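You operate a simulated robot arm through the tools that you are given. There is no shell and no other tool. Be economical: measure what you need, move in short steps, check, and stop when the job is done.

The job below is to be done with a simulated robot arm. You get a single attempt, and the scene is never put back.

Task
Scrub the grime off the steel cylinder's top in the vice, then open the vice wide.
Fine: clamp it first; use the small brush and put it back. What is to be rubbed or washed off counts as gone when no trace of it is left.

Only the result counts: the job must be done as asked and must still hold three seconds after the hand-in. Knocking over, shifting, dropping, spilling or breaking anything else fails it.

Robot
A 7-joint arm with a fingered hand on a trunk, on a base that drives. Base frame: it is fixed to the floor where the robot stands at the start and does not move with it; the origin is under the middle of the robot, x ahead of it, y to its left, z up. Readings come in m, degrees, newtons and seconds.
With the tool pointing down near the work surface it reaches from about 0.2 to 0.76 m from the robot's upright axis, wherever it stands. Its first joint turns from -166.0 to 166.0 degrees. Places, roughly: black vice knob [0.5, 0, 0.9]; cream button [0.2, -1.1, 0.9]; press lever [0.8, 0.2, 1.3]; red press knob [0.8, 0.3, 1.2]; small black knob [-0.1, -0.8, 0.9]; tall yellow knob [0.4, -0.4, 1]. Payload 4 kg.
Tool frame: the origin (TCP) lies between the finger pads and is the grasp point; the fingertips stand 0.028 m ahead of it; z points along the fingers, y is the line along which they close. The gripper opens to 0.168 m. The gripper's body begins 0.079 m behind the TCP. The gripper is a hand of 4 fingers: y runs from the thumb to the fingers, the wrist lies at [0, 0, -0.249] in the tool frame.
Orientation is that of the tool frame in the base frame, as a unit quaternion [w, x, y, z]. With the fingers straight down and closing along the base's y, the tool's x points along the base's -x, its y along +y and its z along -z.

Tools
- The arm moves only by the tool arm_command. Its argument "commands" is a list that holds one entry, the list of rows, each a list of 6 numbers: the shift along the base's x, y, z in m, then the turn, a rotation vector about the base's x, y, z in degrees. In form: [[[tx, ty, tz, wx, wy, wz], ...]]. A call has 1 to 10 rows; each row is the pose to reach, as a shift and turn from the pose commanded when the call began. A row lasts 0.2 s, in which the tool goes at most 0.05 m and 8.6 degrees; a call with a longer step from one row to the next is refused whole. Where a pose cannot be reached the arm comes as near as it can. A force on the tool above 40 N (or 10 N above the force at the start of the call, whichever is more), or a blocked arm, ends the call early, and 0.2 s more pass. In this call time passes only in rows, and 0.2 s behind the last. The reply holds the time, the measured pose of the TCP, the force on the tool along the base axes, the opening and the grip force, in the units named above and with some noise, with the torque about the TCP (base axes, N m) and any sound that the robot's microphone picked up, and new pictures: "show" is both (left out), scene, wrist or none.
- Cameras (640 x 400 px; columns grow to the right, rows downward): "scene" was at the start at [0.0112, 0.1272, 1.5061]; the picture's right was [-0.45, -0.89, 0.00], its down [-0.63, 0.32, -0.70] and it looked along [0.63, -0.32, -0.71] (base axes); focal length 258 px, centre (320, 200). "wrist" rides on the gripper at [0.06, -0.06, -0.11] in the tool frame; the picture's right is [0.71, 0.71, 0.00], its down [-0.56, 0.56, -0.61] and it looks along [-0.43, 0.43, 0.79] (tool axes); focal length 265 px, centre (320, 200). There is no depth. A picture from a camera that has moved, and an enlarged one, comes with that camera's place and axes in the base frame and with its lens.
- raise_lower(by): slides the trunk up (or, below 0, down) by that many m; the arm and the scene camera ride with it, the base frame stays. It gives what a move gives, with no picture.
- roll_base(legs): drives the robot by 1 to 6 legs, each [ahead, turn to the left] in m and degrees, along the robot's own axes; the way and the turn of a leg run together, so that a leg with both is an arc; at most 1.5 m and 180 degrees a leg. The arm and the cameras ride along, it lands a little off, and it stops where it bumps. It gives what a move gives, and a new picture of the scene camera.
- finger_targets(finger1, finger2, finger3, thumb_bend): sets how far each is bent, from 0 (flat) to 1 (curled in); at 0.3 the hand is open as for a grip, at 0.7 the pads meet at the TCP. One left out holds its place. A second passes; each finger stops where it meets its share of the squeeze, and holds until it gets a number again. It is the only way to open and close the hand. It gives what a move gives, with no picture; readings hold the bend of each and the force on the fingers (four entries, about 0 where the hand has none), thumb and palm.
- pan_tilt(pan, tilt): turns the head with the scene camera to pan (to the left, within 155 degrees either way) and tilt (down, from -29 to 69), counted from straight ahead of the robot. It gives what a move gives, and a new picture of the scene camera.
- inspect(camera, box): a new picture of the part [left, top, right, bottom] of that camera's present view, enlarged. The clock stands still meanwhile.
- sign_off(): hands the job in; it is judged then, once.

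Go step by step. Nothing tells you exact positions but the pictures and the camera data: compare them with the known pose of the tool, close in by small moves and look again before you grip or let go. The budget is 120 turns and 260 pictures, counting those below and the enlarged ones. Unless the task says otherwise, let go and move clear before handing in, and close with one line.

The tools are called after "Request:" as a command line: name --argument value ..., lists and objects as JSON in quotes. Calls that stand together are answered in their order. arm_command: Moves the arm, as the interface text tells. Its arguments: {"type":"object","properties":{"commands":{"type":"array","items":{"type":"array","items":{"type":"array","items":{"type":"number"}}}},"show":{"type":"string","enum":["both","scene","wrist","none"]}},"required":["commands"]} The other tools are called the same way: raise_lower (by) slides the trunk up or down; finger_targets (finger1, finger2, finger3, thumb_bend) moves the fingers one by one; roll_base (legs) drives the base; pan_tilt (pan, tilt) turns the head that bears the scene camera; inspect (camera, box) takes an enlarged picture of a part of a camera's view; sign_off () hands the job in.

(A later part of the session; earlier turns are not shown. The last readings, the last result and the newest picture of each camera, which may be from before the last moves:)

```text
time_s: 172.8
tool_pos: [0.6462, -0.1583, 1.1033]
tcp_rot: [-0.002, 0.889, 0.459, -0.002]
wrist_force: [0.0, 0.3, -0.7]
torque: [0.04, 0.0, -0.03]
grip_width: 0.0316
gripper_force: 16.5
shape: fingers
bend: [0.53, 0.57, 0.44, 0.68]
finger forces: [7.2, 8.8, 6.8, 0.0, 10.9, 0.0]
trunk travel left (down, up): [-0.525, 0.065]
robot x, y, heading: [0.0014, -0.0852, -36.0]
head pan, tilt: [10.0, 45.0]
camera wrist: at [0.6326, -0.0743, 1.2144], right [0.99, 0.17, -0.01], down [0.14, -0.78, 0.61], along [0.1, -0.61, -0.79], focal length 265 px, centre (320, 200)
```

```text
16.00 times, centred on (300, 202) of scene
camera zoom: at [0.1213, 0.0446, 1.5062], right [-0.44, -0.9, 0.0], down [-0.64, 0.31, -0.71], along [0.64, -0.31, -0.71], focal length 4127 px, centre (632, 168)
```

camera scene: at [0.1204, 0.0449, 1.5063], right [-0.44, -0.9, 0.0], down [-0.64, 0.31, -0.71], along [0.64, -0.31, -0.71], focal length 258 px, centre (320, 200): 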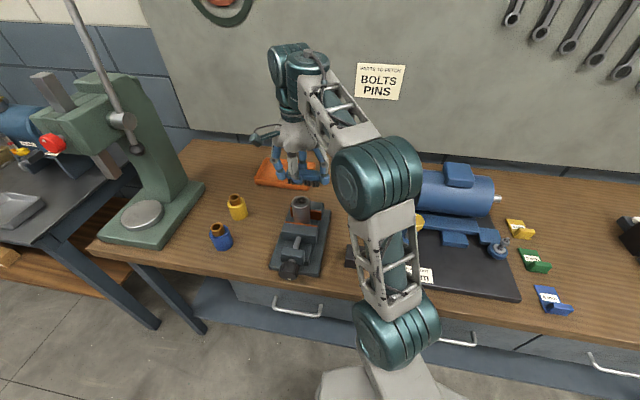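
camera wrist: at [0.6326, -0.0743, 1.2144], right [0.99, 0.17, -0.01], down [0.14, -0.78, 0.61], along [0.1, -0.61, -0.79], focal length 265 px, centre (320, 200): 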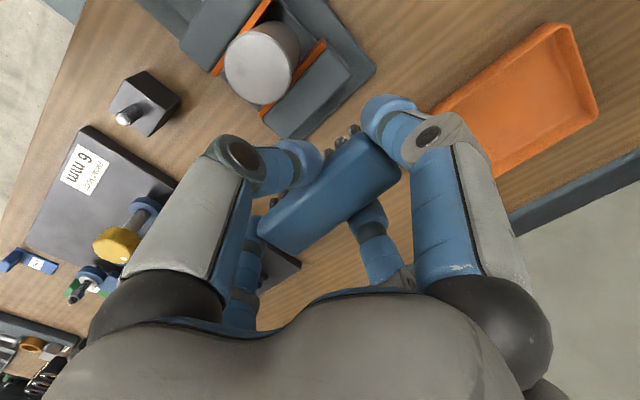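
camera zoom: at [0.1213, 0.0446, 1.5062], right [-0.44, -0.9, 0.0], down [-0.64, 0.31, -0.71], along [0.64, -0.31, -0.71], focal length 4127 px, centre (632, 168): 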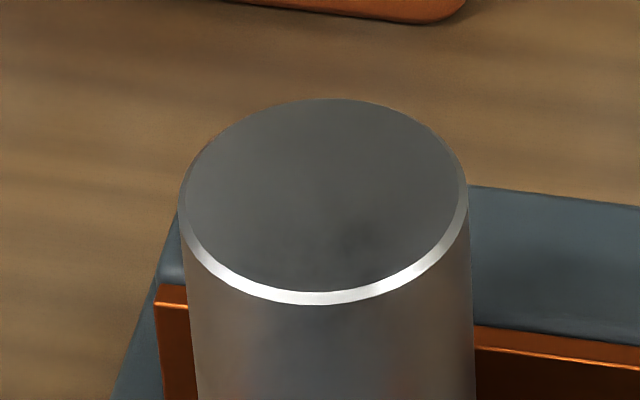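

A faint dark smudge remains on the side toward me and to the right. I'll scrub again, longer, centred on that part with a little more pressure.

Request:
arm_command --commands '[[[-0.03, 0.015, 0, 0, 0, 0], [-0.06, 0.03, -0.02, 0, 0, 0], [-0.06, 0.03, -0.05, 0, 0, 0], [-0.06, 0.03, -0.058, 0, 0, 0]]]' --show "none"

Request:
arm_command --commands '[[[0, 0, -0.004, 0, 0, 0]]]' --show "none"

Request:
arm_command --commands '[[[0.012, -0.009, 0, 0, 0, 0], [0, 0, 0, 0, 0, 0], [-0.01, 0.007, 0, 0, 0, 0], [0, 0, 0, 0, 0, 0], [0.012, -0.009, 0, 0, 0, 0], [0, 0, 0, 0, 0, 0], [-0.01, 0.007, 0, 0, 0, 0], [0, 0, 0, 0, 0, 0], [0.012, -0.009, 0, 0, 0, 0], [0, 0, 0, 0, 0, 0]]]' --show "none"

Request:
arm_command --commands '[[[0.007, 0.01, 0, 0, 0, 0], [0, 0, 0, 0, 0, 0], [-0.007, -0.01, 0, 0, 0, 0], [0, 0, 0, 0, 0, 0], [0.007, 0.01, 0, 0, 0, 0], [0, 0, 0, 0, 0, 0], [-0.007, -0.01, 0, 0, 0, 0], [0, 0, 0, 0, 0, 0]]]' --show "none"

Request:
arm_command --commands '[[[0.012, -0.009, 0, 0, 0, 0], [0, 0, 0, 0, 0, 0], [-0.01, 0.007, 0, 0, 0, 0], [0, 0, 0, 0, 0, 0], [0.012, -0.009, 0, 0, 0, 0], [0, 0, 0, 0, 0, 0], [-0.01, 0.007, 0, 0, 0, 0], [0, 0, 0, 0, 0, 0], [0.012, -0.009, 0, 0, 0, 0], [0, 0, 0, 0, 0, 0]]]' --show "none"

Request:
arm_command --commands '[[[0, 0, 0.03, 0, 0, 0], [0.03, -0.015, 0.06, 0, 0, 0], [0.06, -0.03, 0.06, 0, 0, 0]]]' --show "none"

Request:
inspect --camera "wrist" --box '[210, 10, 320, 115]'

Request:
inspect --camera "scene" --box '[288, 193, 313, 211]'

```text
time_s: 173.8
tool_pos: [0.5854, -0.1272, 1.0472]
tcp_rot: [-0.001, 0.889, 0.458, -0.003]
wrist_force: [0.9, 0.1, -0.2]
torque: [0.03, -0.03, -0.02]
grip_width: 0.0315
gripper_force: 16.6
shape: fingers
bend: [0.53, 0.57, 0.44, 0.68]
finger forces: [7.1, 8.8, 6.6, 0.1, 10.9, 0.0]
trunk travel left (down, up): [-0.525, 0.065]
robot x, y, heading: [0.0028, -0.0854, -35.8]
head pan, tilt: [10.0, 45.0]
```

```text
time_s: 174.2
tool_pos: [0.585, -0.1276, 1.0435]
tcp_rot: [0.001, 0.889, 0.458, -0.001]
wrist_force: [-1.5, -0.5, 8.7]
torque: [-0.01, -0.18, -0.04]
grip_width: 0.0316
gripper_force: 18.0
shape: fingers
bend: [0.53, 0.57, 0.44, 0.68]
finger forces: [7.0, 9.5, 7.1, 0.0, 12.3, 0.1]
trunk travel left (down, up): [-0.525, 0.065]
robot x, y, heading: [-0.0, -0.0869, -36.2]
head pan, tilt: [10.0, 45.0]
```

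```text
time_s: 176.4
tool_pos: [0.5861, -0.1288, 1.0433]
tcp_rot: [0.0, 0.889, 0.457, -0.001]
wrist_force: [3.9, -3.8, 14.7]
torque: [-0.15, -0.29, -0.03]
grip_width: 0.0314
gripper_force: 18.8
shape: fingers
bend: [0.53, 0.57, 0.44, 0.68]
finger forces: [7.3, 11.0, 7.5, 0.0, 11.4, 0.0]
trunk travel left (down, up): [-0.525, 0.065]
robot x, y, heading: [0.0031, -0.0882, -36.3]
head pan, tilt: [10.0, 45.0]
```

```text
time_s: 178.2
tool_pos: [0.5837, -0.1255, 1.0425]
tcp_rot: [-0.001, 0.888, 0.459, -0.003]
wrist_force: [-0.4, 0.6, 6.2]
torque: [-0.16, -0.14, -0.03]
grip_width: 0.0314
gripper_force: 17.8
shape: fingers
bend: [0.53, 0.57, 0.44, 0.68]
finger forces: [7.1, 10.4, 7.3, 0.0, 11.4, 0.0]
trunk travel left (down, up): [-0.525, 0.065]
robot x, y, heading: [-0.0002, -0.0902, -36.1]
head pan, tilt: [10.0, 45.0]
```

```text
time_s: 180.4
tool_pos: [0.5831, -0.1263, 1.0421]
tcp_rot: [-0.001, 0.889, 0.458, -0.003]
wrist_force: [0.4, -0.3, 7.5]
torque: [-0.13, -0.03, -0.05]
grip_width: 0.0315
gripper_force: 18.2
shape: fingers
bend: [0.53, 0.57, 0.44, 0.68]
finger forces: [6.8, 9.8, 7.6, 0.0, 11.6, 0.0]
trunk travel left (down, up): [-0.525, 0.065]
robot x, y, heading: [0.0008, -0.0872, -36.5]
head pan, tilt: [10.0, 45.0]
```

```text
time_s: 181.2
tool_pos: [0.6442, -0.1574, 1.1013]
tcp_rot: [-0.001, 0.888, 0.459, -0.003]
wrist_force: [-0.1, 0.0, 0.4]
torque: [0.0, 0.01, 0.01]
grip_width: 0.0314
gripper_force: 16.6
shape: fingers
bend: [0.53, 0.57, 0.44, 0.68]
finger forces: [7.1, 9.1, 7.1, 0.1, 10.2, 0.0]
trunk travel left (down, up): [-0.525, 0.065]
robot x, y, heading: [0.0002, -0.0798, -35.9]
head pan, tilt: [10.0, 45.0]
```

```text
3.81 times, centred on (265, 62) of wrist
camera zoom: at [0.6313, -0.0732, 1.2123], right [0.99, 0.17, -0.01], down [0.14, -0.78, 0.61], along [0.1, -0.61, -0.79], focal length 1011 px, centre (530, 724)
```

zoom: 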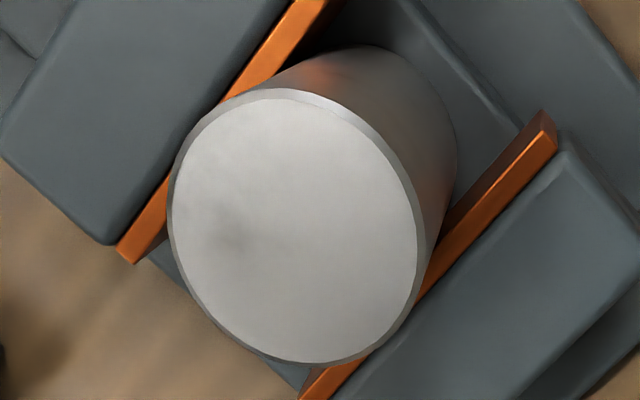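

```text
16.00 times, centred on (300, 202) of scene
camera zoom: at [0.1213, 0.0447, 1.5062], right [-0.44, -0.9, 0.0], down [-0.64, 0.31, -0.71], along [0.64, -0.31, -0.71], focal length 4127 px, centre (632, 168)
```

zoom: 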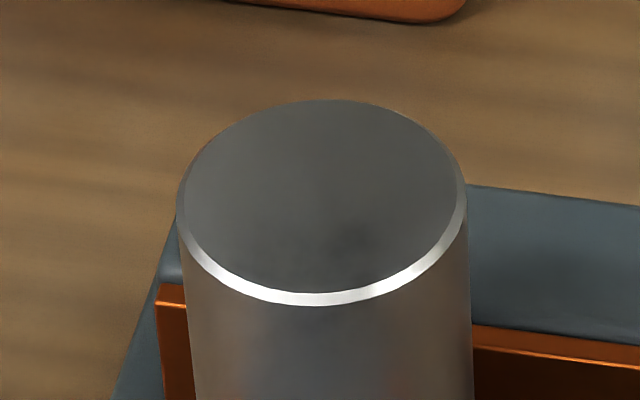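

The faint mark looks identical, so it's likely the steel's own texture. To be sure, I'll make one more pass biased well over that spot and compare.

Request:
arm_command --commands '[[[-0.03, 0.015, 0, 0, 0, 0], [-0.066, 0.031, -0.02, 0, 0, 0], [-0.066, 0.031, -0.05, 0, 0, 0], [-0.066, 0.031, -0.06, 0, 0, 0]]]' --show "none"

Request:
arm_command --commands '[[[0.012, -0.009, -0.001, 0, 0, 0], [0, 0, -0.001, 0, 0, 0], [-0.01, 0.007, -0.001, 0, 0, 0], [0, 0, -0.001, 0, 0, 0], [0.012, -0.009, -0.001, 0, 0, 0], [0, 0, -0.001, 0, 0, 0], [-0.01, 0.007, -0.001, 0, 0, 0], [0, 0, -0.001, 0, 0, 0], [0.012, -0.009, -0.001, 0, 0, 0], [0, 0, -0.001, 0, 0, 0]]]' --show "none"

Request:
arm_command --commands '[[[0.009, 0.012, 0, 0, 0, 0], [0, 0, 0, 0, 0, 0], [-0.009, -0.012, 0, 0, 0, 0], [0, 0, 0, 0, 0, 0], [0.015, 0.004, 0, 0, 0, 0], [0, 0, 0, 0, 0, 0], [-0.004, -0.012, 0, 0, 0, 0], [0.004, 0, 0, 0, 0, 0], [0.012, -0.009, 0, 0, 0, 0], [0.02, -0.015, 0, 0, 0, 0]]]' --show "none"

Request:
arm_command --commands '[[[0, 0, 0.03, 0, 0, 0], [0.025, -0.01, 0.06, 0, 0, 0], [0.045, -0.018, 0.06, 0, 0, 0]]]' --show "wrist"

Request:
inspect --camera "wrist" --box '[210, 10, 320, 115]'

Request:
inspect --camera "scene" --box '[288, 193, 313, 211]'

```text
time_s: 182.2
tool_pos: [0.5783, -0.1251, 1.0428]
tcp_rot: [-0.001, 0.889, 0.459, -0.002]
wrist_force: [-1.6, 0.5, 3.2]
torque: [-0.04, 0.02, -0.02]
grip_width: 0.0316
gripper_force: 17.2
shape: fingers
bend: [0.53, 0.57, 0.44, 0.68]
finger forces: [6.8, 9.2, 6.9, 0.0, 10.8, 0.1]
trunk travel left (down, up): [-0.525, 0.065]
robot x, y, heading: [0.0024, -0.0895, -35.9]
head pan, tilt: [10.0, 45.0]
```

```text
time_s: 184.4
tool_pos: [0.5778, -0.1264, 1.0415]
tcp_rot: [-0.001, 0.889, 0.458, -0.002]
wrist_force: [1.5, -2.4, 10.7]
torque: [-0.28, -0.02, 0.02]
grip_width: 0.0312
gripper_force: 17.8
shape: fingers
bend: [0.53, 0.57, 0.44, 0.69]
finger forces: [6.3, 9.8, 7.9, 0.1, 11.0, 0.0]
trunk travel left (down, up): [-0.525, 0.065]
robot x, y, heading: [-0.0004, -0.0857, -35.7]
head pan, tilt: [10.0, 45.0]
```

```text
time_s: 186.6
tool_pos: [0.5991, -0.1423, 1.0411]
tcp_rot: [-0.001, 0.888, 0.46, -0.003]
wrist_force: [-0.7, 1.7, 3.0]
torque: [0.03, 0.0, 0.0]
grip_width: 0.0312
gripper_force: 17.9
shape: fingers
bend: [0.53, 0.57, 0.44, 0.68]
finger forces: [7.3, 9.6, 7.4, 0.0, 11.3, 0.1]
trunk travel left (down, up): [-0.525, 0.065]
robot x, y, heading: [-0.0009, -0.0864, -36.0]
head pan, tilt: [10.0, 45.0]
```

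```text
time_s: 187.4
tool_pos: [0.6457, -0.159, 1.1011]
tcp_rot: [-0.001, 0.889, 0.459, -0.002]
wrist_force: [0.2, -0.3, -0.4]
torque: [0.0, 0.03, 0.04]
grip_width: 0.0313
gripper_force: 17.3
shape: fingers
bend: [0.53, 0.57, 0.44, 0.69]
finger forces: [7.3, 9.6, 7.3, 0.0, 10.2, 0.0]
trunk travel left (down, up): [-0.525, 0.065]
robot x, y, heading: [0.0041, -0.0879, -36.0]
head pan, tilt: [10.0, 45.0]
camera wrist: at [0.6314, -0.0753, 1.2124], right [0.99, 0.17, -0.01], down [0.14, -0.78, 0.61], along [0.1, -0.61, -0.79], focal length 265 px, centre (320, 200)
```

wrist: 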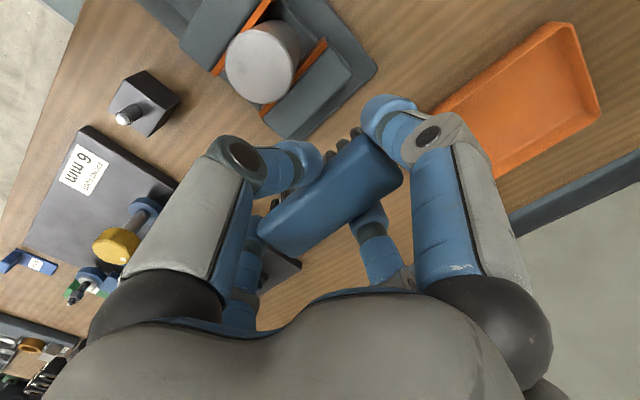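

```text
3.81 times, centred on (265, 62) of wrist
camera zoom: at [0.6314, -0.0753, 1.2124], right [0.99, 0.17, -0.01], down [0.14, -0.78, 0.61], along [0.1, -0.61, -0.79], focal length 1011 px, centre (530, 724)
```

zoom: 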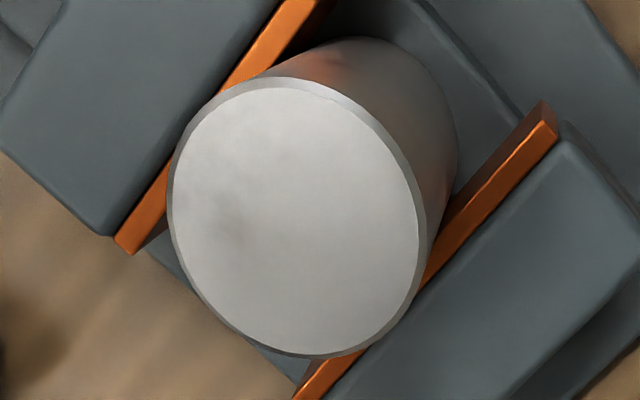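

```text
16.00 times, centred on (300, 202) of scene
camera zoom: at [0.121, 0.0448, 1.5063], right [-0.44, -0.9, 0.0], down [-0.64, 0.31, -0.71], along [0.64, -0.31, -0.71], focal length 4127 px, centre (632, 168)
```

zoom: 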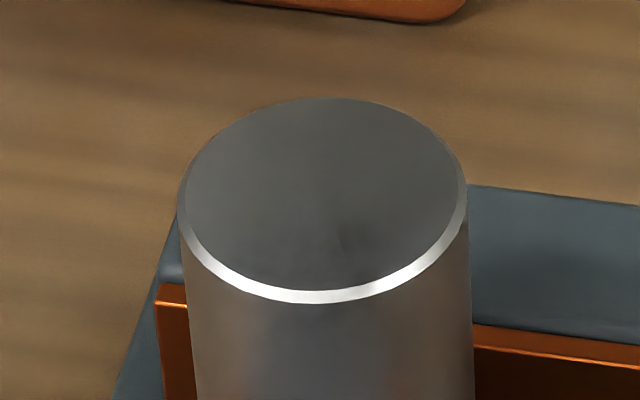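

Nothing changed: the sharp-edged grime patch is gone, and the shading that stays the same is the steel's finish. I'll take the brush back to where it lay.

Request:
arm_command --commands '[[[0.0, -0.045, 0.0, 0, 0, 0], [0.0, -0.09, 0.0, 0, 0, 0], [0.0, -0.135, 0.0, 0, 0, 0], [0.0, -0.175, -0.01, 0, 0, 0], [0.005, -0.196, -0.04, 0, 0, 0], [0.015, -0.196, -0.08, 0, 0, 0], [0.025, -0.196, -0.12, 0, 0, 0], [0.029, -0.196, -0.16, 0, 0, 0], [0.029, -0.196, -0.175, 0, 0, 0]]]' --show "wrist"

Request:
pan_tilt --pan -5 --tilt 45

Request:
inspect --camera "scene" --box '[240, 110, 400, 220]'

```text
time_s: 189.4
tool_pos: [0.6719, -0.3544, 0.9264]
tcp_rot: [-0.001, 0.889, 0.457, -0.002]
wrist_force: [0.0, -0.3, -0.8]
torque: [0.01, -0.01, 0.01]
grip_width: 0.0311
gripper_force: 16.0
shape: fingers
bend: [0.53, 0.57, 0.44, 0.69]
finger forces: [7.0, 9.4, 7.1, 0.1, 9.4, 0.0]
trunk travel left (down, up): [-0.525, 0.065]
robot x, y, heading: [0.0001, -0.0879, -36.0]
head pan, tilt: [10.0, 45.0]
camera wrist: at [0.6584, -0.272, 1.037], right [0.99, 0.17, 0.0], down [0.13, -0.78, 0.61], along [0.1, -0.61, -0.79], focal length 265 px, centre (320, 200)
```

wrist: 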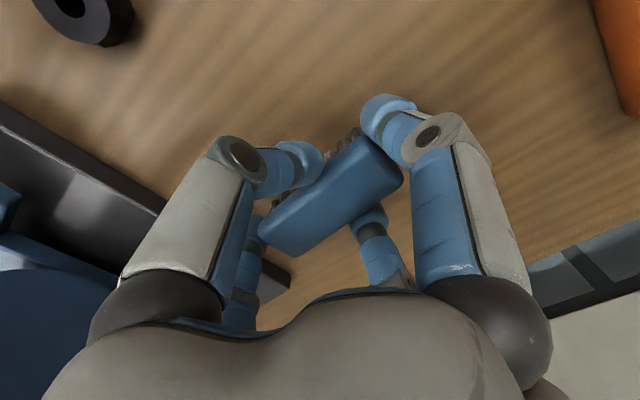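

```text
time_s: 190.2
tool_pos: [0.6735, -0.3551, 0.9269]
tcp_rot: [-0.001, 0.889, 0.459, -0.002]
wrist_force: [0.3, 0.1, -0.5]
torque: [0.02, 0.02, 0.0]
grip_width: 0.0312
gripper_force: 15.8
shape: fingers
bend: [0.53, 0.57, 0.44, 0.69]
finger forces: [7.2, 9.4, 7.1, 0.0, 9.5, 0.0]
trunk travel left (down, up): [-0.525, 0.065]
robot x, y, heading: [-0.0002, -0.0846, -35.8]
head pan, tilt: [-5.0, 45.0]
camera scene: at [0.1087, 0.0271, 1.5063], right [-0.65, -0.76, 0.0], down [-0.53, 0.46, -0.71], along [0.53, -0.46, -0.71], focal length 258 px, centre (320, 200)
```

scene: 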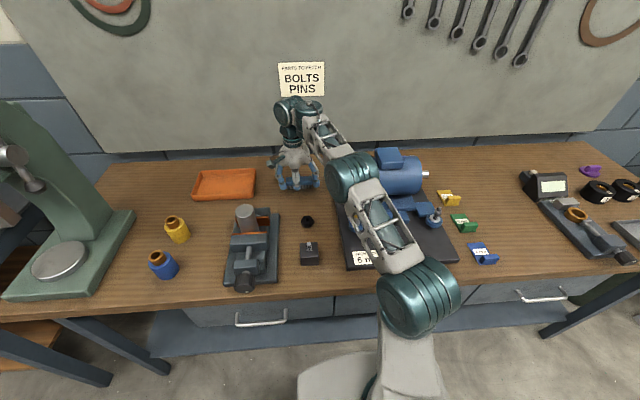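

```text
3.64 times, centred on (320, 165) of scene
camera zoom: at [0.1087, 0.0271, 1.5063], right [-0.65, -0.76, 0.0], down [-0.53, 0.46, -0.71], along [0.53, -0.46, -0.71], focal length 938 px, centre (320, 327)
```

zoom: 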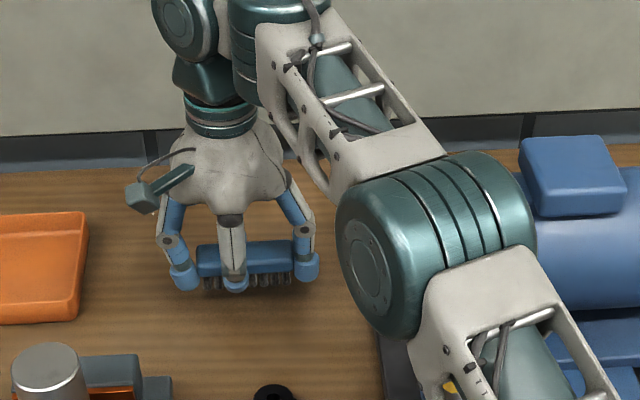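

Hovering about 1.5 cm over the original spot. I'll lower to contact and release: end fingers first, then the pinch.

Request:
arm_command --commands '[[[0.001, 0, -0.009, 0, 0, 0]]]' --show "none"

Request:
arm_command --commands '[[[0, 0, -0.004, 0, 0, 0]]]' --show "none"

Request:
arm_command --commands '[[[0, 0, -0.002, 0, 0, 0]]]' --show "wrist"

```text
time_s: 190.6
tool_pos: [0.6743, -0.3553, 0.9191]
tcp_rot: [0.0, 0.889, 0.459, -0.003]
wrist_force: [-0.1, -0.3, 0.0]
torque: [0.02, 0.0, 0.0]
grip_width: 0.0313
gripper_force: 16.4
shape: fingers
bend: [0.53, 0.57, 0.44, 0.69]
finger forces: [7.0, 9.4, 7.1, 0.0, 9.4, 0.1]
trunk travel left (down, up): [-0.525, 0.065]
robot x, y, heading: [0.0019, -0.0895, -36.0]
head pan, tilt: [-5.0, 45.0]
```

```text
time_s: 191.0
tool_pos: [0.6731, -0.3569, 0.915]
tcp_rot: [-0.001, 0.888, 0.459, -0.003]
wrist_force: [0.1, -0.3, -0.2]
torque: [0.01, 0.02, -0.02]
grip_width: 0.0313
gripper_force: 17.2
shape: fingers
bend: [0.53, 0.57, 0.44, 0.69]
finger forces: [7.2, 9.4, 7.1, 0.0, 9.4, 0.0]
trunk travel left (down, up): [-0.525, 0.065]
robot x, y, heading: [0.0011, -0.0872, -35.7]
head pan, tilt: [-5.0, 45.0]
```

```text
time_s: 191.4
tool_pos: [0.6735, -0.3552, 0.913]
tcp_rot: [-0.001, 0.888, 0.459, -0.002]
wrist_force: [0.7, -0.2, -0.8]
torque: [0.0, 0.02, -0.01]
grip_width: 0.0311
gripper_force: 16.0
shape: fingers
bend: [0.53, 0.57, 0.44, 0.69]
finger forces: [7.1, 9.3, 7.1, 0.0, 9.4, 0.1]
trunk travel left (down, up): [-0.525, 0.065]
robot x, y, heading: [0.0024, -0.0866, -36.0]
head pan, tilt: [-5.0, 45.0]
camera wrist: at [0.6601, -0.2716, 1.0227], right [0.99, 0.17, -0.01], down [0.14, -0.78, 0.61], along [0.1, -0.61, -0.79], focal length 265 px, centre (320, 200)
```

wrist: 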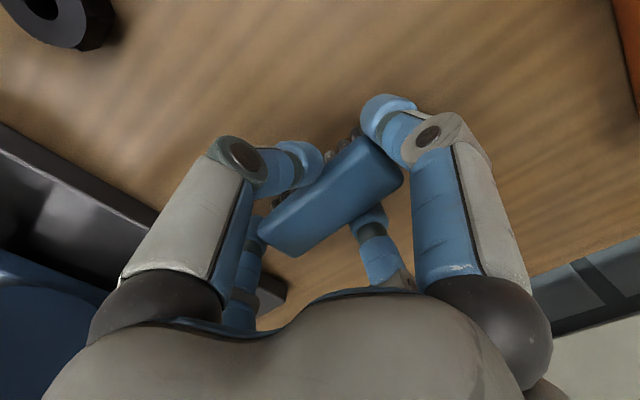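

No contact yet, because the brush was pushed up a few mm in the grip while scrubbing. I'll lower further in small steps.

Request:
arm_command --commands '[[[0, 0, -0.002, 0, 0, 0]]]' --show "none"

Request:
arm_command --commands '[[[0, 0, -0.002, 0, 0, 0]]]' --show "none"

Request:
arm_command --commands '[[[0, 0, -0.0015, 0, 0, 0]]]' --show "none"

```text
time_s: 191.8
tool_pos: [0.6744, -0.3544, 0.9094]
tcp_rot: [-0.001, 0.888, 0.46, -0.003]
wrist_force: [0.0, 0.2, -0.6]
torque: [0.05, -0.01, -0.02]
grip_width: 0.0314
gripper_force: 16.0
shape: fingers
bend: [0.53, 0.57, 0.44, 0.69]
finger forces: [7.1, 9.4, 7.0, 0.1, 9.4, 0.0]
trunk travel left (down, up): [-0.525, 0.065]
robot x, y, heading: [0.0027, -0.09, -36.1]
head pan, tilt: [-5.0, 45.0]
```

```text
time_s: 192.2
tool_pos: [0.6737, -0.3557, 0.9079]
tcp_rot: [-0.001, 0.889, 0.458, -0.003]
wrist_force: [-0.3, 0.0, -0.5]
torque: [-0.01, 0.0, 0.03]
grip_width: 0.0309
gripper_force: 16.9
shape: fingers
bend: [0.53, 0.57, 0.44, 0.69]
finger forces: [7.1, 9.4, 7.0, 0.0, 9.4, 0.0]
trunk travel left (down, up): [-0.525, 0.065]
robot x, y, heading: [-0.0028, -0.0894, -36.1]
head pan, tilt: [-5.0, 45.0]
```

```text
time_s: 192.6
tool_pos: [0.674, -0.3548, 0.9055]
tcp_rot: [-0.001, 0.888, 0.459, -0.002]
wrist_force: [-0.9, -0.6, -1.0]
torque: [0.0, -0.01, 0.0]
grip_width: 0.0312
gripper_force: 16.5
shape: fingers
bend: [0.53, 0.57, 0.44, 0.69]
finger forces: [7.1, 9.5, 7.2, 0.1, 9.5, 0.0]
trunk travel left (down, up): [-0.525, 0.065]
robot x, y, heading: [0.0022, -0.0888, -36.1]
head pan, tilt: [-5.0, 45.0]
```

Request:
arm_command --commands '[[[0, 0, -0.002, 0, 0, 0]]]' --show "none"

Request:
arm_command --commands '[[[0, 0, -0.002, 0, 0, 0]]]' --show "none"

Request:
inspect --camera "scene" --box '[265, 140, 335, 195]'

```text
time_s: 193.0
tool_pos: [0.6748, -0.354, 0.9038]
tcp_rot: [-0.002, 0.888, 0.46, -0.002]
wrist_force: [-0.9, 0.4, -0.6]
torque: [0.02, -0.02, 0.0]
grip_width: 0.0311
gripper_force: 16.2
shape: fingers
bend: [0.53, 0.57, 0.44, 0.69]
finger forces: [7.2, 9.5, 7.1, 0.0, 9.3, 0.0]
trunk travel left (down, up): [-0.525, 0.065]
robot x, y, heading: [-0.0001, -0.0885, -35.9]
head pan, tilt: [-5.0, 45.0]
```

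```text
time_s: 193.4
tool_pos: [0.6736, -0.3549, 0.9015]
tcp_rot: [-0.001, 0.888, 0.46, -0.002]
wrist_force: [-1.0, -0.8, 1.7]
torque: [-0.06, 0.04, 0.0]
grip_width: 0.0314
gripper_force: 16.5
shape: fingers
bend: [0.53, 0.57, 0.44, 0.69]
finger forces: [7.1, 9.2, 7.3, 0.0, 9.5, 0.0]
trunk travel left (down, up): [-0.525, 0.065]
robot x, y, heading: [-0.003, -0.0894, -35.8]
head pan, tilt: [-5.0, 45.0]
```

```text
7.27 times, centred on (300, 168) of scene
camera zoom: at [0.1084, 0.0272, 1.5064], right [-0.66, -0.76, 0.0], down [-0.53, 0.46, -0.71], along [0.53, -0.46, -0.71], focal length 1876 px, centre (466, 436)
```

zoom: 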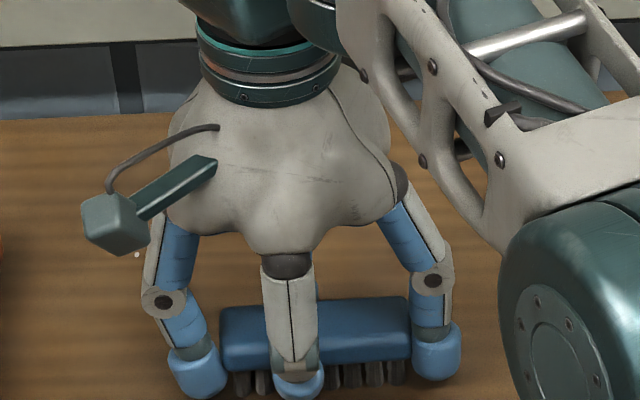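

Light contact now. One more mm, then release.

Request:
arm_command --commands '[[[0, 0, -0.0012, 0, 0, 0]]]' --show "none"

Request:
finger_targets --finger1 0.3 --finger3 0.3

Request:
finger_targets --finger2 0.45 --thumb_bend 0.57

Request:
finger_targets --finger2 0.3 --thumb_bend 0.3

Request:
arm_command --commands '[[[0, 0, 0.02, 0, 0, 0], [0, 0, 0.06, 0, 0, 0], [-0.01, 0.0, 0.1, 0, 0, 0]]]' --show "wrist"

Request:
inspect --camera "scene" --box '[220, 130, 380, 240]'

```text
time_s: 193.8
tool_pos: [0.6743, -0.3549, 0.902]
tcp_rot: [-0.001, 0.889, 0.458, -0.002]
wrist_force: [0.1, 0.8, 4.8]
torque: [-0.22, 0.06, -0.01]
grip_width: 0.0314
gripper_force: 16.7
shape: fingers
bend: [0.53, 0.57, 0.44, 0.69]
finger forces: [7.3, 8.6, 7.6, 0.0, 10.0, 0.0]
trunk travel left (down, up): [-0.525, 0.065]
robot x, y, heading: [-0.0007, -0.0882, -35.8]
head pan, tilt: [-5.0, 45.0]
```

```text
time_s: 194.8
tool_pos: [0.6741, -0.3552, 0.9015]
tcp_rot: [0.0, 0.888, 0.459, -0.002]
wrist_force: [-0.8, 0.5, 4.8]
torque: [-0.11, -0.12, 0.05]
grip_width: 0.0788
gripper_force: 9.4
shape: fingers
bend: [0.3, 0.57, 0.3, 0.69]
finger forces: [0.0, 8.6, 0.1, 0.0, 10.0, 0.0]
trunk travel left (down, up): [-0.525, 0.065]
robot x, y, heading: [0.0031, -0.0887, -36.2]
head pan, tilt: [-5.0, 45.0]
```

```text
time_s: 195.8
tool_pos: [0.6743, -0.3556, 0.9019]
tcp_rot: [0.0, 0.889, 0.459, -0.002]
wrist_force: [0.7, -0.2, 0.0]
torque: [0.06, 0.01, 0.02]
grip_width: 0.0858
gripper_force: 0.0
shape: fingers
bend: [0.3, 0.45, 0.3, 0.56]
finger forces: [0.0, 0.0, 0.0, 0.0, 0.0, 0.0]
trunk travel left (down, up): [-0.525, 0.065]
robot x, y, heading: [0.001, -0.0878, -35.8]
head pan, tilt: [-5.0, 45.0]
```

```text
time_s: 196.8
tool_pos: [0.6734, -0.3558, 0.9018]
tcp_rot: [-0.001, 0.889, 0.459, -0.002]
wrist_force: [0.5, -0.1, -0.1]
torque: [0.0, 0.01, 0.02]
grip_width: 0.1167
gripper_force: 0.1
shape: fingers
bend: [0.3, 0.3, 0.3, 0.3]
finger forces: [0.0, 0.0, 0.1, 0.1, 0.0, 0.0]
trunk travel left (down, up): [-0.525, 0.065]
robot x, y, heading: [-0.0028, -0.0872, -35.9]
head pan, tilt: [-5.0, 45.0]
```

```text
time_s: 197.6
tool_pos: [0.6636, -0.3532, 1.0002]
tcp_rot: [-0.002, 0.888, 0.46, -0.003]
wrist_force: [0.4, 0.6, -0.5]
torque: [-0.03, 0.02, 0.03]
grip_width: 0.1169
gripper_force: 0.1
shape: fingers
bend: [0.3, 0.3, 0.3, 0.3]
finger forces: [0.0, 0.1, 0.0, 0.0, 0.0, 0.0]
trunk travel left (down, up): [-0.525, 0.065]
robot x, y, heading: [0.0022, -0.0878, -36.0]
head pan, tilt: [-5.0, 45.0]
camera wrist: at [0.6502, -0.27, 1.1121], right [0.99, 0.17, -0.01], down [0.14, -0.78, 0.61], along [0.1, -0.61, -0.79], focal length 265 px, centre (320, 200)
```

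wrist: 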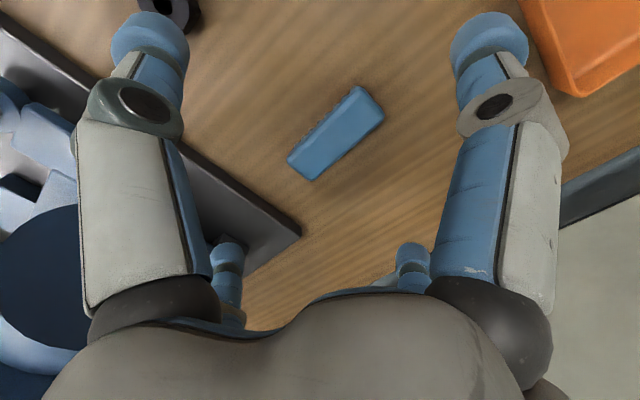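

```text
3.64 times, centred on (300, 185) of scene
camera zoom: at [0.1084, 0.0272, 1.5063], right [-0.66, -0.76, 0.0], down [-0.53, 0.46, -0.71], along [0.53, -0.46, -0.71], focal length 938 px, centre (393, 254)
```

zoom: 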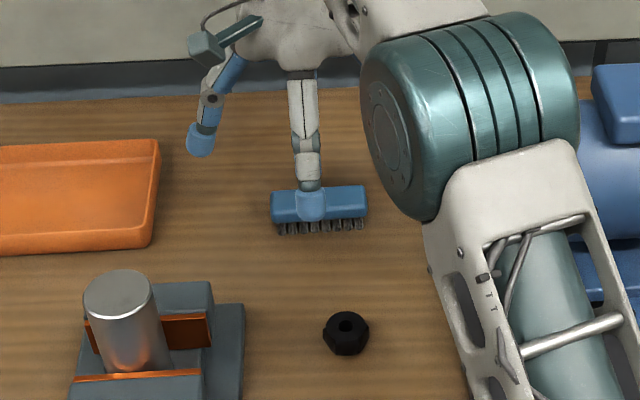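

The brush is back at (0.678, -0.36), upright on its bristles. Next is opening the vice: retract the arm and drive back to the knob stance.

Request:
arm_command --commands '[[[-0.02, 0.0, 0.03, 0, 0, 0], [-0.05, 0.002, 0.06, 0, 0, 0], [-0.085, 0.005, 0.09, 0, 0, 6.5], [-0.12, 0.008, 0.12, 0, 0, 13], [-0.155, 0.011, 0.15, 0, 0, 19.5], [-0.19, 0.014, 0.18, 0, 0, 26], [-0.22, 0.016, 0.19, 0, 0, 26]]]' --show "none"

Request:
roll_base --legs '[[0, -20], [-0.36, 0], [0, 20.5]]'

```text
time_s: 199.2
tool_pos: [0.4415, -0.3377, 1.1917]
tcp_rot: [0.0, 0.762, 0.648, -0.003]
wrist_force: [0.3, -0.1, -0.5]
torque: [0.0, 0.0, -0.01]
grip_width: 0.1168
gripper_force: 0.0
shape: fingers
bend: [0.3, 0.3, 0.3, 0.3]
finger forces: [0.1, 0.0, 0.1, 0.0, 0.1, 0.0]
trunk travel left (down, up): [-0.525, 0.065]
robot x, y, heading: [0.0039, -0.0811, -36.0]
head pan, tilt: [-5.0, 45.0]
```

```text
time_s: 203.7
tool_pos: [0.2434, -0.0377, 1.1906]
tcp_rot: [0.0, 0.76, 0.65, -0.003]
wrist_force: [0.6, 0.2, 0.3]
torque: [-0.03, 0.03, 0.02]
grip_width: 0.1168
gripper_force: 0.1
shape: fingers
bend: [0.3, 0.3, 0.3, 0.3]
finger forces: [0.0, 0.0, 0.0, 0.0, 0.0, 0.0]
trunk travel left (down, up): [-0.525, 0.065]
robot x, y, heading: [-0.2027, 0.2101, -35.3]
head pan, tilt: [-5.0, 45.0]
camera scene: at [-0.0939, 0.3246, 1.5063], right [-0.65, -0.76, 0.0], down [-0.54, 0.46, -0.71], along [0.54, -0.46, -0.71], focal length 258 px, centre (320, 200)
```

scene: 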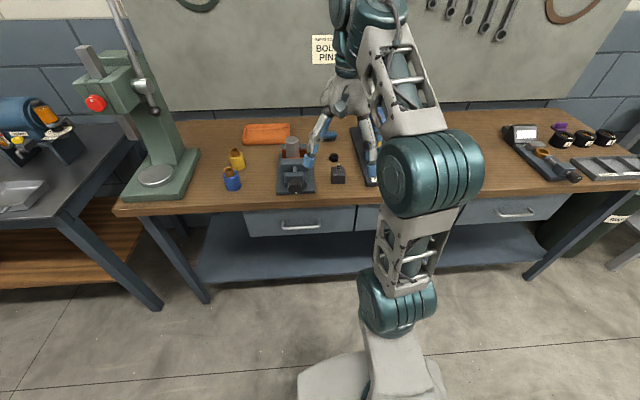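

I'm in the same stance as before. I'll level the hand with the same sequence and lower the trunk.

Request:
arm_command --commands '[[[0, 0, 0.026, -5, -6.6, 0], [0, 0, 0.052, -9.7, -13.2, 0], [0, 0, 0.078, -14.5, -20, 0], [0, 0, 0.104, -19.4, -26.7, 0], [0, 0, 0.13, -24.2, -33.4, 0], [0, 0, 0.156, -29, -40, 0], [0, 0, 0.182, -34, -46.8, 0], [0, 0, 0.208, -38.8, -53.4, 0], [0, 0, 0.234, -43.6, -60, 0], [0, 0, 0.26, -48.5, -66.8, 0]]]' --show "none"

Request:
arm_command --commands '[[[0, 0, 0, -4.4, -6.1, 0], [0.0, 0.03, 0, -4.4, -6.1, 0], [0.01, 0.06, 0, -4.4, -6.1, 0], [0.02, 0.08, 0, -4.4, -6.1, 0]]]' --show "none"

Request:
raise_lower --by -0.4

Request:
raise_lower --by -0.11

Request:
arm_command --commands '[[[0, 0, 0, 0, 0, 0]]]' --show "wrist"

```text
time_s: 205.9
tool_pos: [0.2433, -0.0372, 1.4523]
tcp_rot: [0.642, 0.572, 0.488, 0.151]
wrist_force: [-0.5, 0.4, 0.3]
torque: [0.0, 0.0, 0.02]
grip_width: 0.1169
gripper_force: 0.0
shape: fingers
bend: [0.3, 0.3, 0.3, 0.3]
finger forces: [0.0, 0.0, 0.0, 0.0, 0.1, 0.1]
trunk travel left (down, up): [-0.525, 0.065]
robot x, y, heading: [-0.1967, 0.2104, -35.4]
head pan, tilt: [-5.0, 45.0]
```

```text
time_s: 206.9
tool_pos: [0.2645, 0.0424, 1.4512]
tcp_rot: [0.688, 0.538, 0.459, 0.163]
wrist_force: [0.2, -0.3, -1.3]
torque: [0.05, 0.0, -0.02]
grip_width: 0.117
gripper_force: 0.1
shape: fingers
bend: [0.3, 0.3, 0.3, 0.3]
finger forces: [0.0, 0.0, 0.1, 0.1, 0.0, 0.0]
trunk travel left (down, up): [-0.525, 0.065]
robot x, y, heading: [-0.2016, 0.2087, -35.2]
head pan, tilt: [-5.0, 45.0]
```

```text
time_s: 210.7
tool_pos: [0.2644, 0.0426, 1.0505]
tcp_rot: [0.687, 0.539, 0.459, 0.163]
wrist_force: [-0.3, -0.7, -0.2]
torque: [0.01, 0.0, -0.02]
grip_width: 0.1169
gripper_force: 0.1
shape: fingers
bend: [0.3, 0.3, 0.3, 0.3]
finger forces: [0.1, 0.1, 0.1, 0.1, 0.0, 0.0]
trunk travel left (down, up): [-0.125, 0.465]
robot x, y, heading: [-0.199, 0.2067, -35.4]
head pan, tilt: [-5.0, 45.0]
```

```text
time_s: 212.1
tool_pos: [0.263, 0.0429, 0.94]
tcp_rot: [0.688, 0.539, 0.458, 0.164]
wrist_force: [-0.3, -0.5, 0.2]
torque: [-0.05, 0.02, 0.0]
grip_width: 0.1169
gripper_force: 0.1
shape: fingers
bend: [0.3, 0.3, 0.3, 0.3]
finger forces: [0.0, 0.1, 0.0, 0.1, 0.0, 0.1]
trunk travel left (down, up): [-0.015, 0.575]
robot x, y, heading: [-0.2021, 0.2082, -35.6]
head pan, tilt: [-5.0, 45.0]
```

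```text
time_s: 212.5
tool_pos: [0.2628, 0.0426, 0.9422]
tcp_rot: [0.687, 0.539, 0.459, 0.162]
wrist_force: [0.1, -0.4, 0.2]
torque: [0.01, 0.01, -0.01]
grip_width: 0.1168
gripper_force: 0.0
shape: fingers
bend: [0.3, 0.3, 0.3, 0.3]
finger forces: [0.1, 0.0, 0.0, 0.0, 0.0, 0.1]
trunk travel left (down, up): [-0.015, 0.575]
robot x, y, heading: [-0.202, 0.2104, -35.6]
head pan, tilt: [-5.0, 45.0]
camera wrist: at [0.1903, 0.1275, 0.8611], right [0.56, 0.77, 0.31], down [-0.64, 0.17, 0.75], along [0.53, -0.62, 0.58], focal length 265 px, centre (320, 200)
```

wrist: 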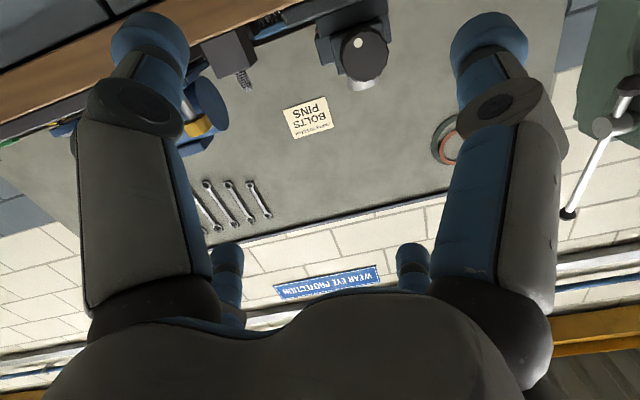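

Now I'll pre-shape the fingers, roll to 225°, and line up in front of the knob.

Request:
finger_targets --finger1 0.49 --finger2 0.53 --finger3 0.53 --thumb_bend 0.49

Request:
arm_command --commands '[[[0.01, -0.003, -0.002, 6.7, -4.9, 0], [0.02, -0.006, -0.004, 13.4, -9.8, 0], [0.03, -0.009, -0.006, 20.1, -14.6, 0], [0.04, -0.012, -0.008, 26.8, -19.5, 0], [0.05, -0.015, -0.01, 33.6, -24.4, 0], [0.06, -0.018, -0.012, 40.3, -29.3, 0], [0.07, -0.021, -0.014, 47, -34.2, 0], [0.08, -0.024, -0.016, 53.7, -39, 0], [0.09, -0.026, -0.018, 60.4, -43.9, 0], [0.1, -0.028, -0.02, 67.1, -48.8, 0]]]' --show "none"

Request:
arm_command --commands '[[[0.003, -0.001, 0, 6.5, -4.7, 0], [0.006, -0.001, 0, 13, -9.4, 0], [0.009, -0.002, 0, 19.4, -14.1, 0], [0.012, -0.002, 0, 25.9, -18.8, 0], [0.015, -0.003, 0, 32.4, -23.5, 0], [0.018, -0.003, 0, 38.8, -28.2, 0], [0.021, -0.004, 0, 45.3, -32.9, 0], [0.024, -0.004, 0, 51.8, -37.6, 0], [0.027, -0.005, 0, 58.2, -42.3, 0], [0.03, -0.005, 0, 64.7, -47, 0]]]' --show "wrist"

Request:
inspect --camera "wrist" --box '[120, 20, 520, 270]'

```text
time_s: 213.5
tool_pos: [0.2629, 0.0422, 0.9404]
tcp_rot: [0.688, 0.538, 0.459, 0.163]
wrist_force: [-0.6, 1.0, 0.9]
torque: [-0.03, 0.04, -0.02]
grip_width: 0.0606
gripper_force: 0.1
shape: fingers
bend: [0.49, 0.53, 0.53, 0.49]
finger forces: [0.1, 0.0, 0.0, 0.0, 0.0, 0.0]
trunk travel left (down, up): [-0.015, 0.575]
robot x, y, heading: [-0.2019, 0.2056, -35.2]
head pan, tilt: [-5.0, 45.0]
```

```text
time_s: 215.7
tool_pos: [0.3635, 0.0146, 0.921]
tcp_rot: [0.405, 0.708, -0.012, 0.578]
wrist_force: [0.3, 0.4, 0.1]
torque: [-0.01, 0.03, 0.01]
grip_width: 0.0606
gripper_force: 0.0
shape: fingers
bend: [0.49, 0.53, 0.53, 0.49]
finger forces: [0.0, 0.0, 0.1, 0.0, 0.0, 0.0]
trunk travel left (down, up): [-0.015, 0.575]
robot x, y, heading: [-0.201, 0.2084, -35.6]
head pan, tilt: [-5.0, 45.0]
```

```text
time_s: 217.9
tool_pos: [0.3943, 0.0099, 0.9206]
tcp_rot: [-0.063, 0.534, -0.463, 0.704]
wrist_force: [0.3, -0.4, 0.3]
torque: [0.0, 0.03, 0.04]
grip_width: 0.0604
gripper_force: 0.1
shape: fingers
bend: [0.49, 0.53, 0.53, 0.49]
finger forces: [0.0, 0.1, 0.0, 0.0, 0.0, 0.0]
trunk travel left (down, up): [-0.015, 0.575]
robot x, y, heading: [-0.203, 0.2113, -35.4]
head pan, tilt: [-5.0, 45.0]
camera wrist: at [0.3033, 0.0714, 1.0076], right [-0.58, -0.81, -0.02], down [-0.49, 0.37, -0.79], along [0.65, -0.45, -0.61], focal length 265 px, centre (320, 200)
```

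wrist: 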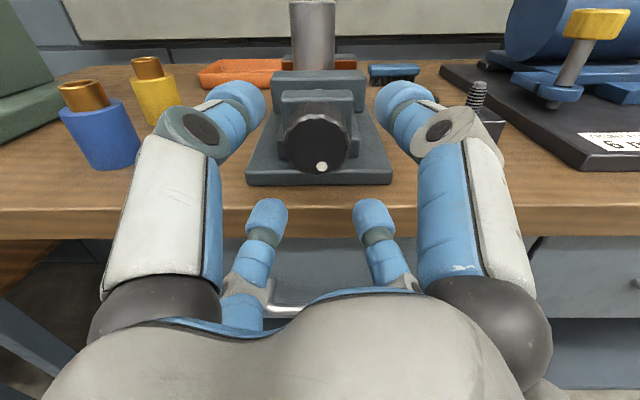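

```text
1.60 times, centred on (320, 145) of wrist
camera zoom: at [0.3033, 0.0714, 1.0076], right [-0.58, -0.81, -0.02], down [-0.49, 0.37, -0.79], along [0.65, -0.45, -0.61], focal length 425 px, centre (320, 288)
```

zoom: 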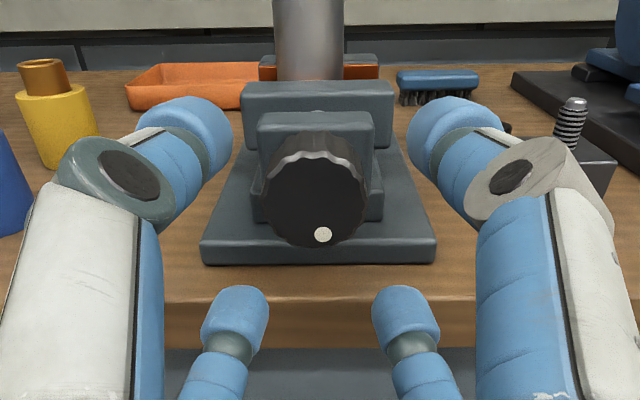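

Aligned, with the dot at the bottom where I left it. Move in, grip firmly, and turn anticlockwise.

Request:
arm_command --commands '[[[0.015, -0.0105, 0.001, 0, 0, 0], [0.03, -0.021, 0.001, 0, 0, 0], [0.043, -0.0305, 0.001, 0, 0, 0]]]' --show "none"

Request:
finger_targets --finger1 0.85 --finger2 0.85 --finger3 0.85 --thumb_bend 0.85

Request:
arm_command --commands '[[[0, 0, 0, -6.75, 4.9, 0], [0, 0, 0, -13.5, 9.8, 0], [0, 0, 0, -20.2, 14.7, 0], [0, 0, 0, -27, 19.6, 0], [0, 0, 0, -33.7, 24.5, 0], [0, 0, 0, -40.5, 29.4, 0], [0, 0, 0, -47.2, 34.3, 0], [0, 0, 0, -54, 39.2, 0], [0, 0, 0, -60.7, 44.1, 0], [0, 0, 0, -67.4, 49, 0]]]' --show "wrist"

```text
time_s: 218.7
tool_pos: [0.4368, -0.0204, 0.9225]
tcp_rot: [-0.063, 0.535, -0.462, 0.704]
wrist_force: [-0.2, 1.0, 0.4]
torque: [0.01, 0.02, 0.01]
grip_width: 0.0605
gripper_force: 0.0
shape: fingers
bend: [0.49, 0.53, 0.53, 0.49]
finger forces: [0.0, 0.0, 0.0, 0.0, 0.0, 0.0]
trunk travel left (down, up): [-0.015, 0.575]
robot x, y, heading: [-0.2014, 0.209, -35.6]
head pan, tilt: [-5.0, 45.0]
```

```text
time_s: 219.7
tool_pos: [0.4366, -0.0198, 0.9211]
tcp_rot: [-0.061, 0.536, -0.462, 0.704]
wrist_force: [9.3, -0.2, 4.2]
torque: [0.02, 0.02, 0.06]
grip_width: 0.0274
gripper_force: 21.8
shape: fingers
bend: [0.6, 0.59, 0.59, 0.6]
finger forces: [6.5, 7.8, 7.6, 0.1, 21.0, 0.1]
trunk travel left (down, up): [-0.015, 0.575]
robot x, y, heading: [-0.2019, 0.2104, -35.4]
head pan, tilt: [-5.0, 45.0]
```

```text
time_s: 221.9
tool_pos: [0.4378, -0.0187, 0.921]
tcp_rot: [0.423, 0.709, 0.012, 0.564]
wrist_force: [8.1, 9.9, 0.7]
torque: [-0.14, -0.02, 0.21]
grip_width: 0.0275
gripper_force: 22.1
shape: fingers
bend: [0.6, 0.59, 0.59, 0.6]
finger forces: [8.4, 8.0, 6.5, 0.1, 21.4, 0.1]
trunk travel left (down, up): [-0.015, 0.575]
robot x, y, heading: [-0.1999, 0.2102, -35.5]
head pan, tilt: [-5.0, 45.0]
camera wrist: at [0.3985, 0.1127, 0.9338], right [-0.07, -0.11, 0.99], down [-0.96, -0.27, -0.1], along [0.28, -0.96, -0.08], focal length 265 px, centre (320, 200)
```

wrist: 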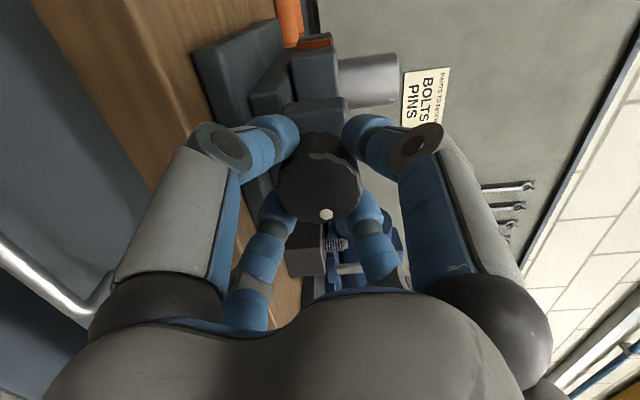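

The knob turns back with the hand. I'll finish this stroke to 45°, then release, retract, roll back to 225° and re-grip.

Request:
arm_command --commands '[[[0, 0, 0, -6.75, 4.9, 0], [0, 0, 0, -13.5, 9.8, 0], [0, 0, 0, -20.2, 14.7, 0], [0, 0, 0, -27, 19.6, 0], [0, 0, 0, -33.7, 24.5, 0], [0, 0, 0, -40.5, 29.4, 0], [0, 0, 0, -47.2, 34.3, 0], [0, 0, 0, -54, 39.2, 0], [0, 0, 0, -60.7, 44.1, 0], [0, 0, 0, -67.4, 49, 0]]]' --show "none"

Request:
arm_command --commands '[[[0, 0, 0, -5.7, 4.1, 0], [0, 0, 0, -11.3, 8.2, 0]]]' --show "wrist"

Request:
finger_targets --finger1 0.53 --finger2 0.5 --finger3 0.5 --thumb_bend 0.53

Request:
arm_command --commands '[[[-0.016, 0.012, 0, 0, 0, 0], [-0.036, 0.026, 0, 0, 0, 0]]]' --show "wrist"

```text
time_s: 224.1
tool_pos: [0.4389, -0.0195, 0.9212]
tcp_rot: [0.692, 0.523, 0.478, 0.138]
wrist_force: [1.8, 13.9, -14.3]
torque: [0.56, -0.06, 0.37]
grip_width: 0.0274
gripper_force: 24.2
shape: fingers
bend: [0.6, 0.59, 0.59, 0.6]
finger forces: [9.5, 9.1, 7.1, 0.0, 22.9, 0.0]
trunk travel left (down, up): [-0.015, 0.575]
robot x, y, heading: [-0.197, 0.2087, -35.3]
head pan, tilt: [-5.0, 45.0]
```

```text
time_s: 224.7
tool_pos: [0.4365, -0.0237, 0.9221]
tcp_rot: [0.705, 0.464, 0.534, 0.054]
wrist_force: [-1.7, 5.6, -12.4]
torque: [0.74, -0.29, 0.17]
grip_width: 0.0285
gripper_force: 22.2
shape: fingers
bend: [0.58, 0.59, 0.61, 0.61]
finger forces: [9.3, 10.1, 5.6, 0.0, 19.0, 0.0]
trunk travel left (down, up): [-0.015, 0.575]
robot x, y, heading: [-0.2, 0.2073, -35.6]
head pan, tilt: [-5.0, 45.0]
camera wrist: at [0.3479, 0.0416, 0.8372], right [0.59, 0.8, 0.0], down [-0.5, 0.36, 0.79], along [0.63, -0.47, 0.61], focal length 265 px, centre (320, 200)
```

wrist: 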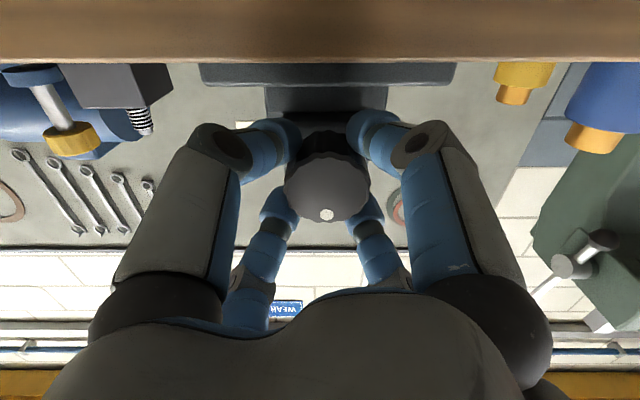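

```text
time_s: 225.7
tool_pos: [0.4364, -0.0218, 0.9223]
tcp_rot: [0.705, 0.461, 0.536, 0.056]
wrist_force: [0.9, 0.3, 0.5]
torque: [0.0, 0.03, 0.04]
grip_width: 0.0474
gripper_force: 0.1
shape: fingers
bend: [0.53, 0.5, 0.5, 0.53]
finger forces: [0.0, 0.0, 0.1, 0.0, 0.1, 0.1]
trunk travel left (down, up): [-0.015, 0.575]
robot x, y, heading: [-0.1971, 0.2089, -35.5]
head pan, tilt: [-5.0, 45.0]
```

```text
time_s: 226.3
tool_pos: [0.4, 0.0036, 0.9222]
tcp_rot: [0.705, 0.461, 0.536, 0.055]
wrist_force: [0.6, -0.9, 0.3]
torque: [0.01, -0.06, -0.01]
grip_width: 0.0476
gripper_force: 0.2
shape: fingers
bend: [0.53, 0.5, 0.5, 0.53]
finger forces: [0.0, 0.0, 0.0, 0.0, 0.0, 0.1]
trunk travel left (down, up): [-0.015, 0.575]
robot x, y, heading: [-0.1994, 0.2105, -35.5]
head pan, tilt: [-5.0, 45.0]
camera wrist: at [0.3119, 0.0683, 0.8371], right [0.59, 0.81, 0.0], down [-0.5, 0.36, 0.79], along [0.63, -0.47, 0.62], focal length 265 px, centre (320, 200)
```

wrist: 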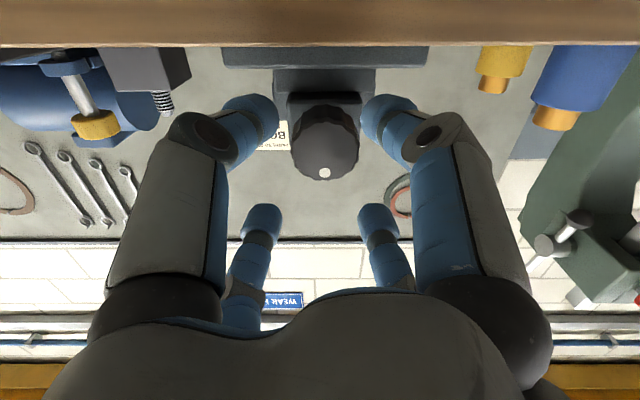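

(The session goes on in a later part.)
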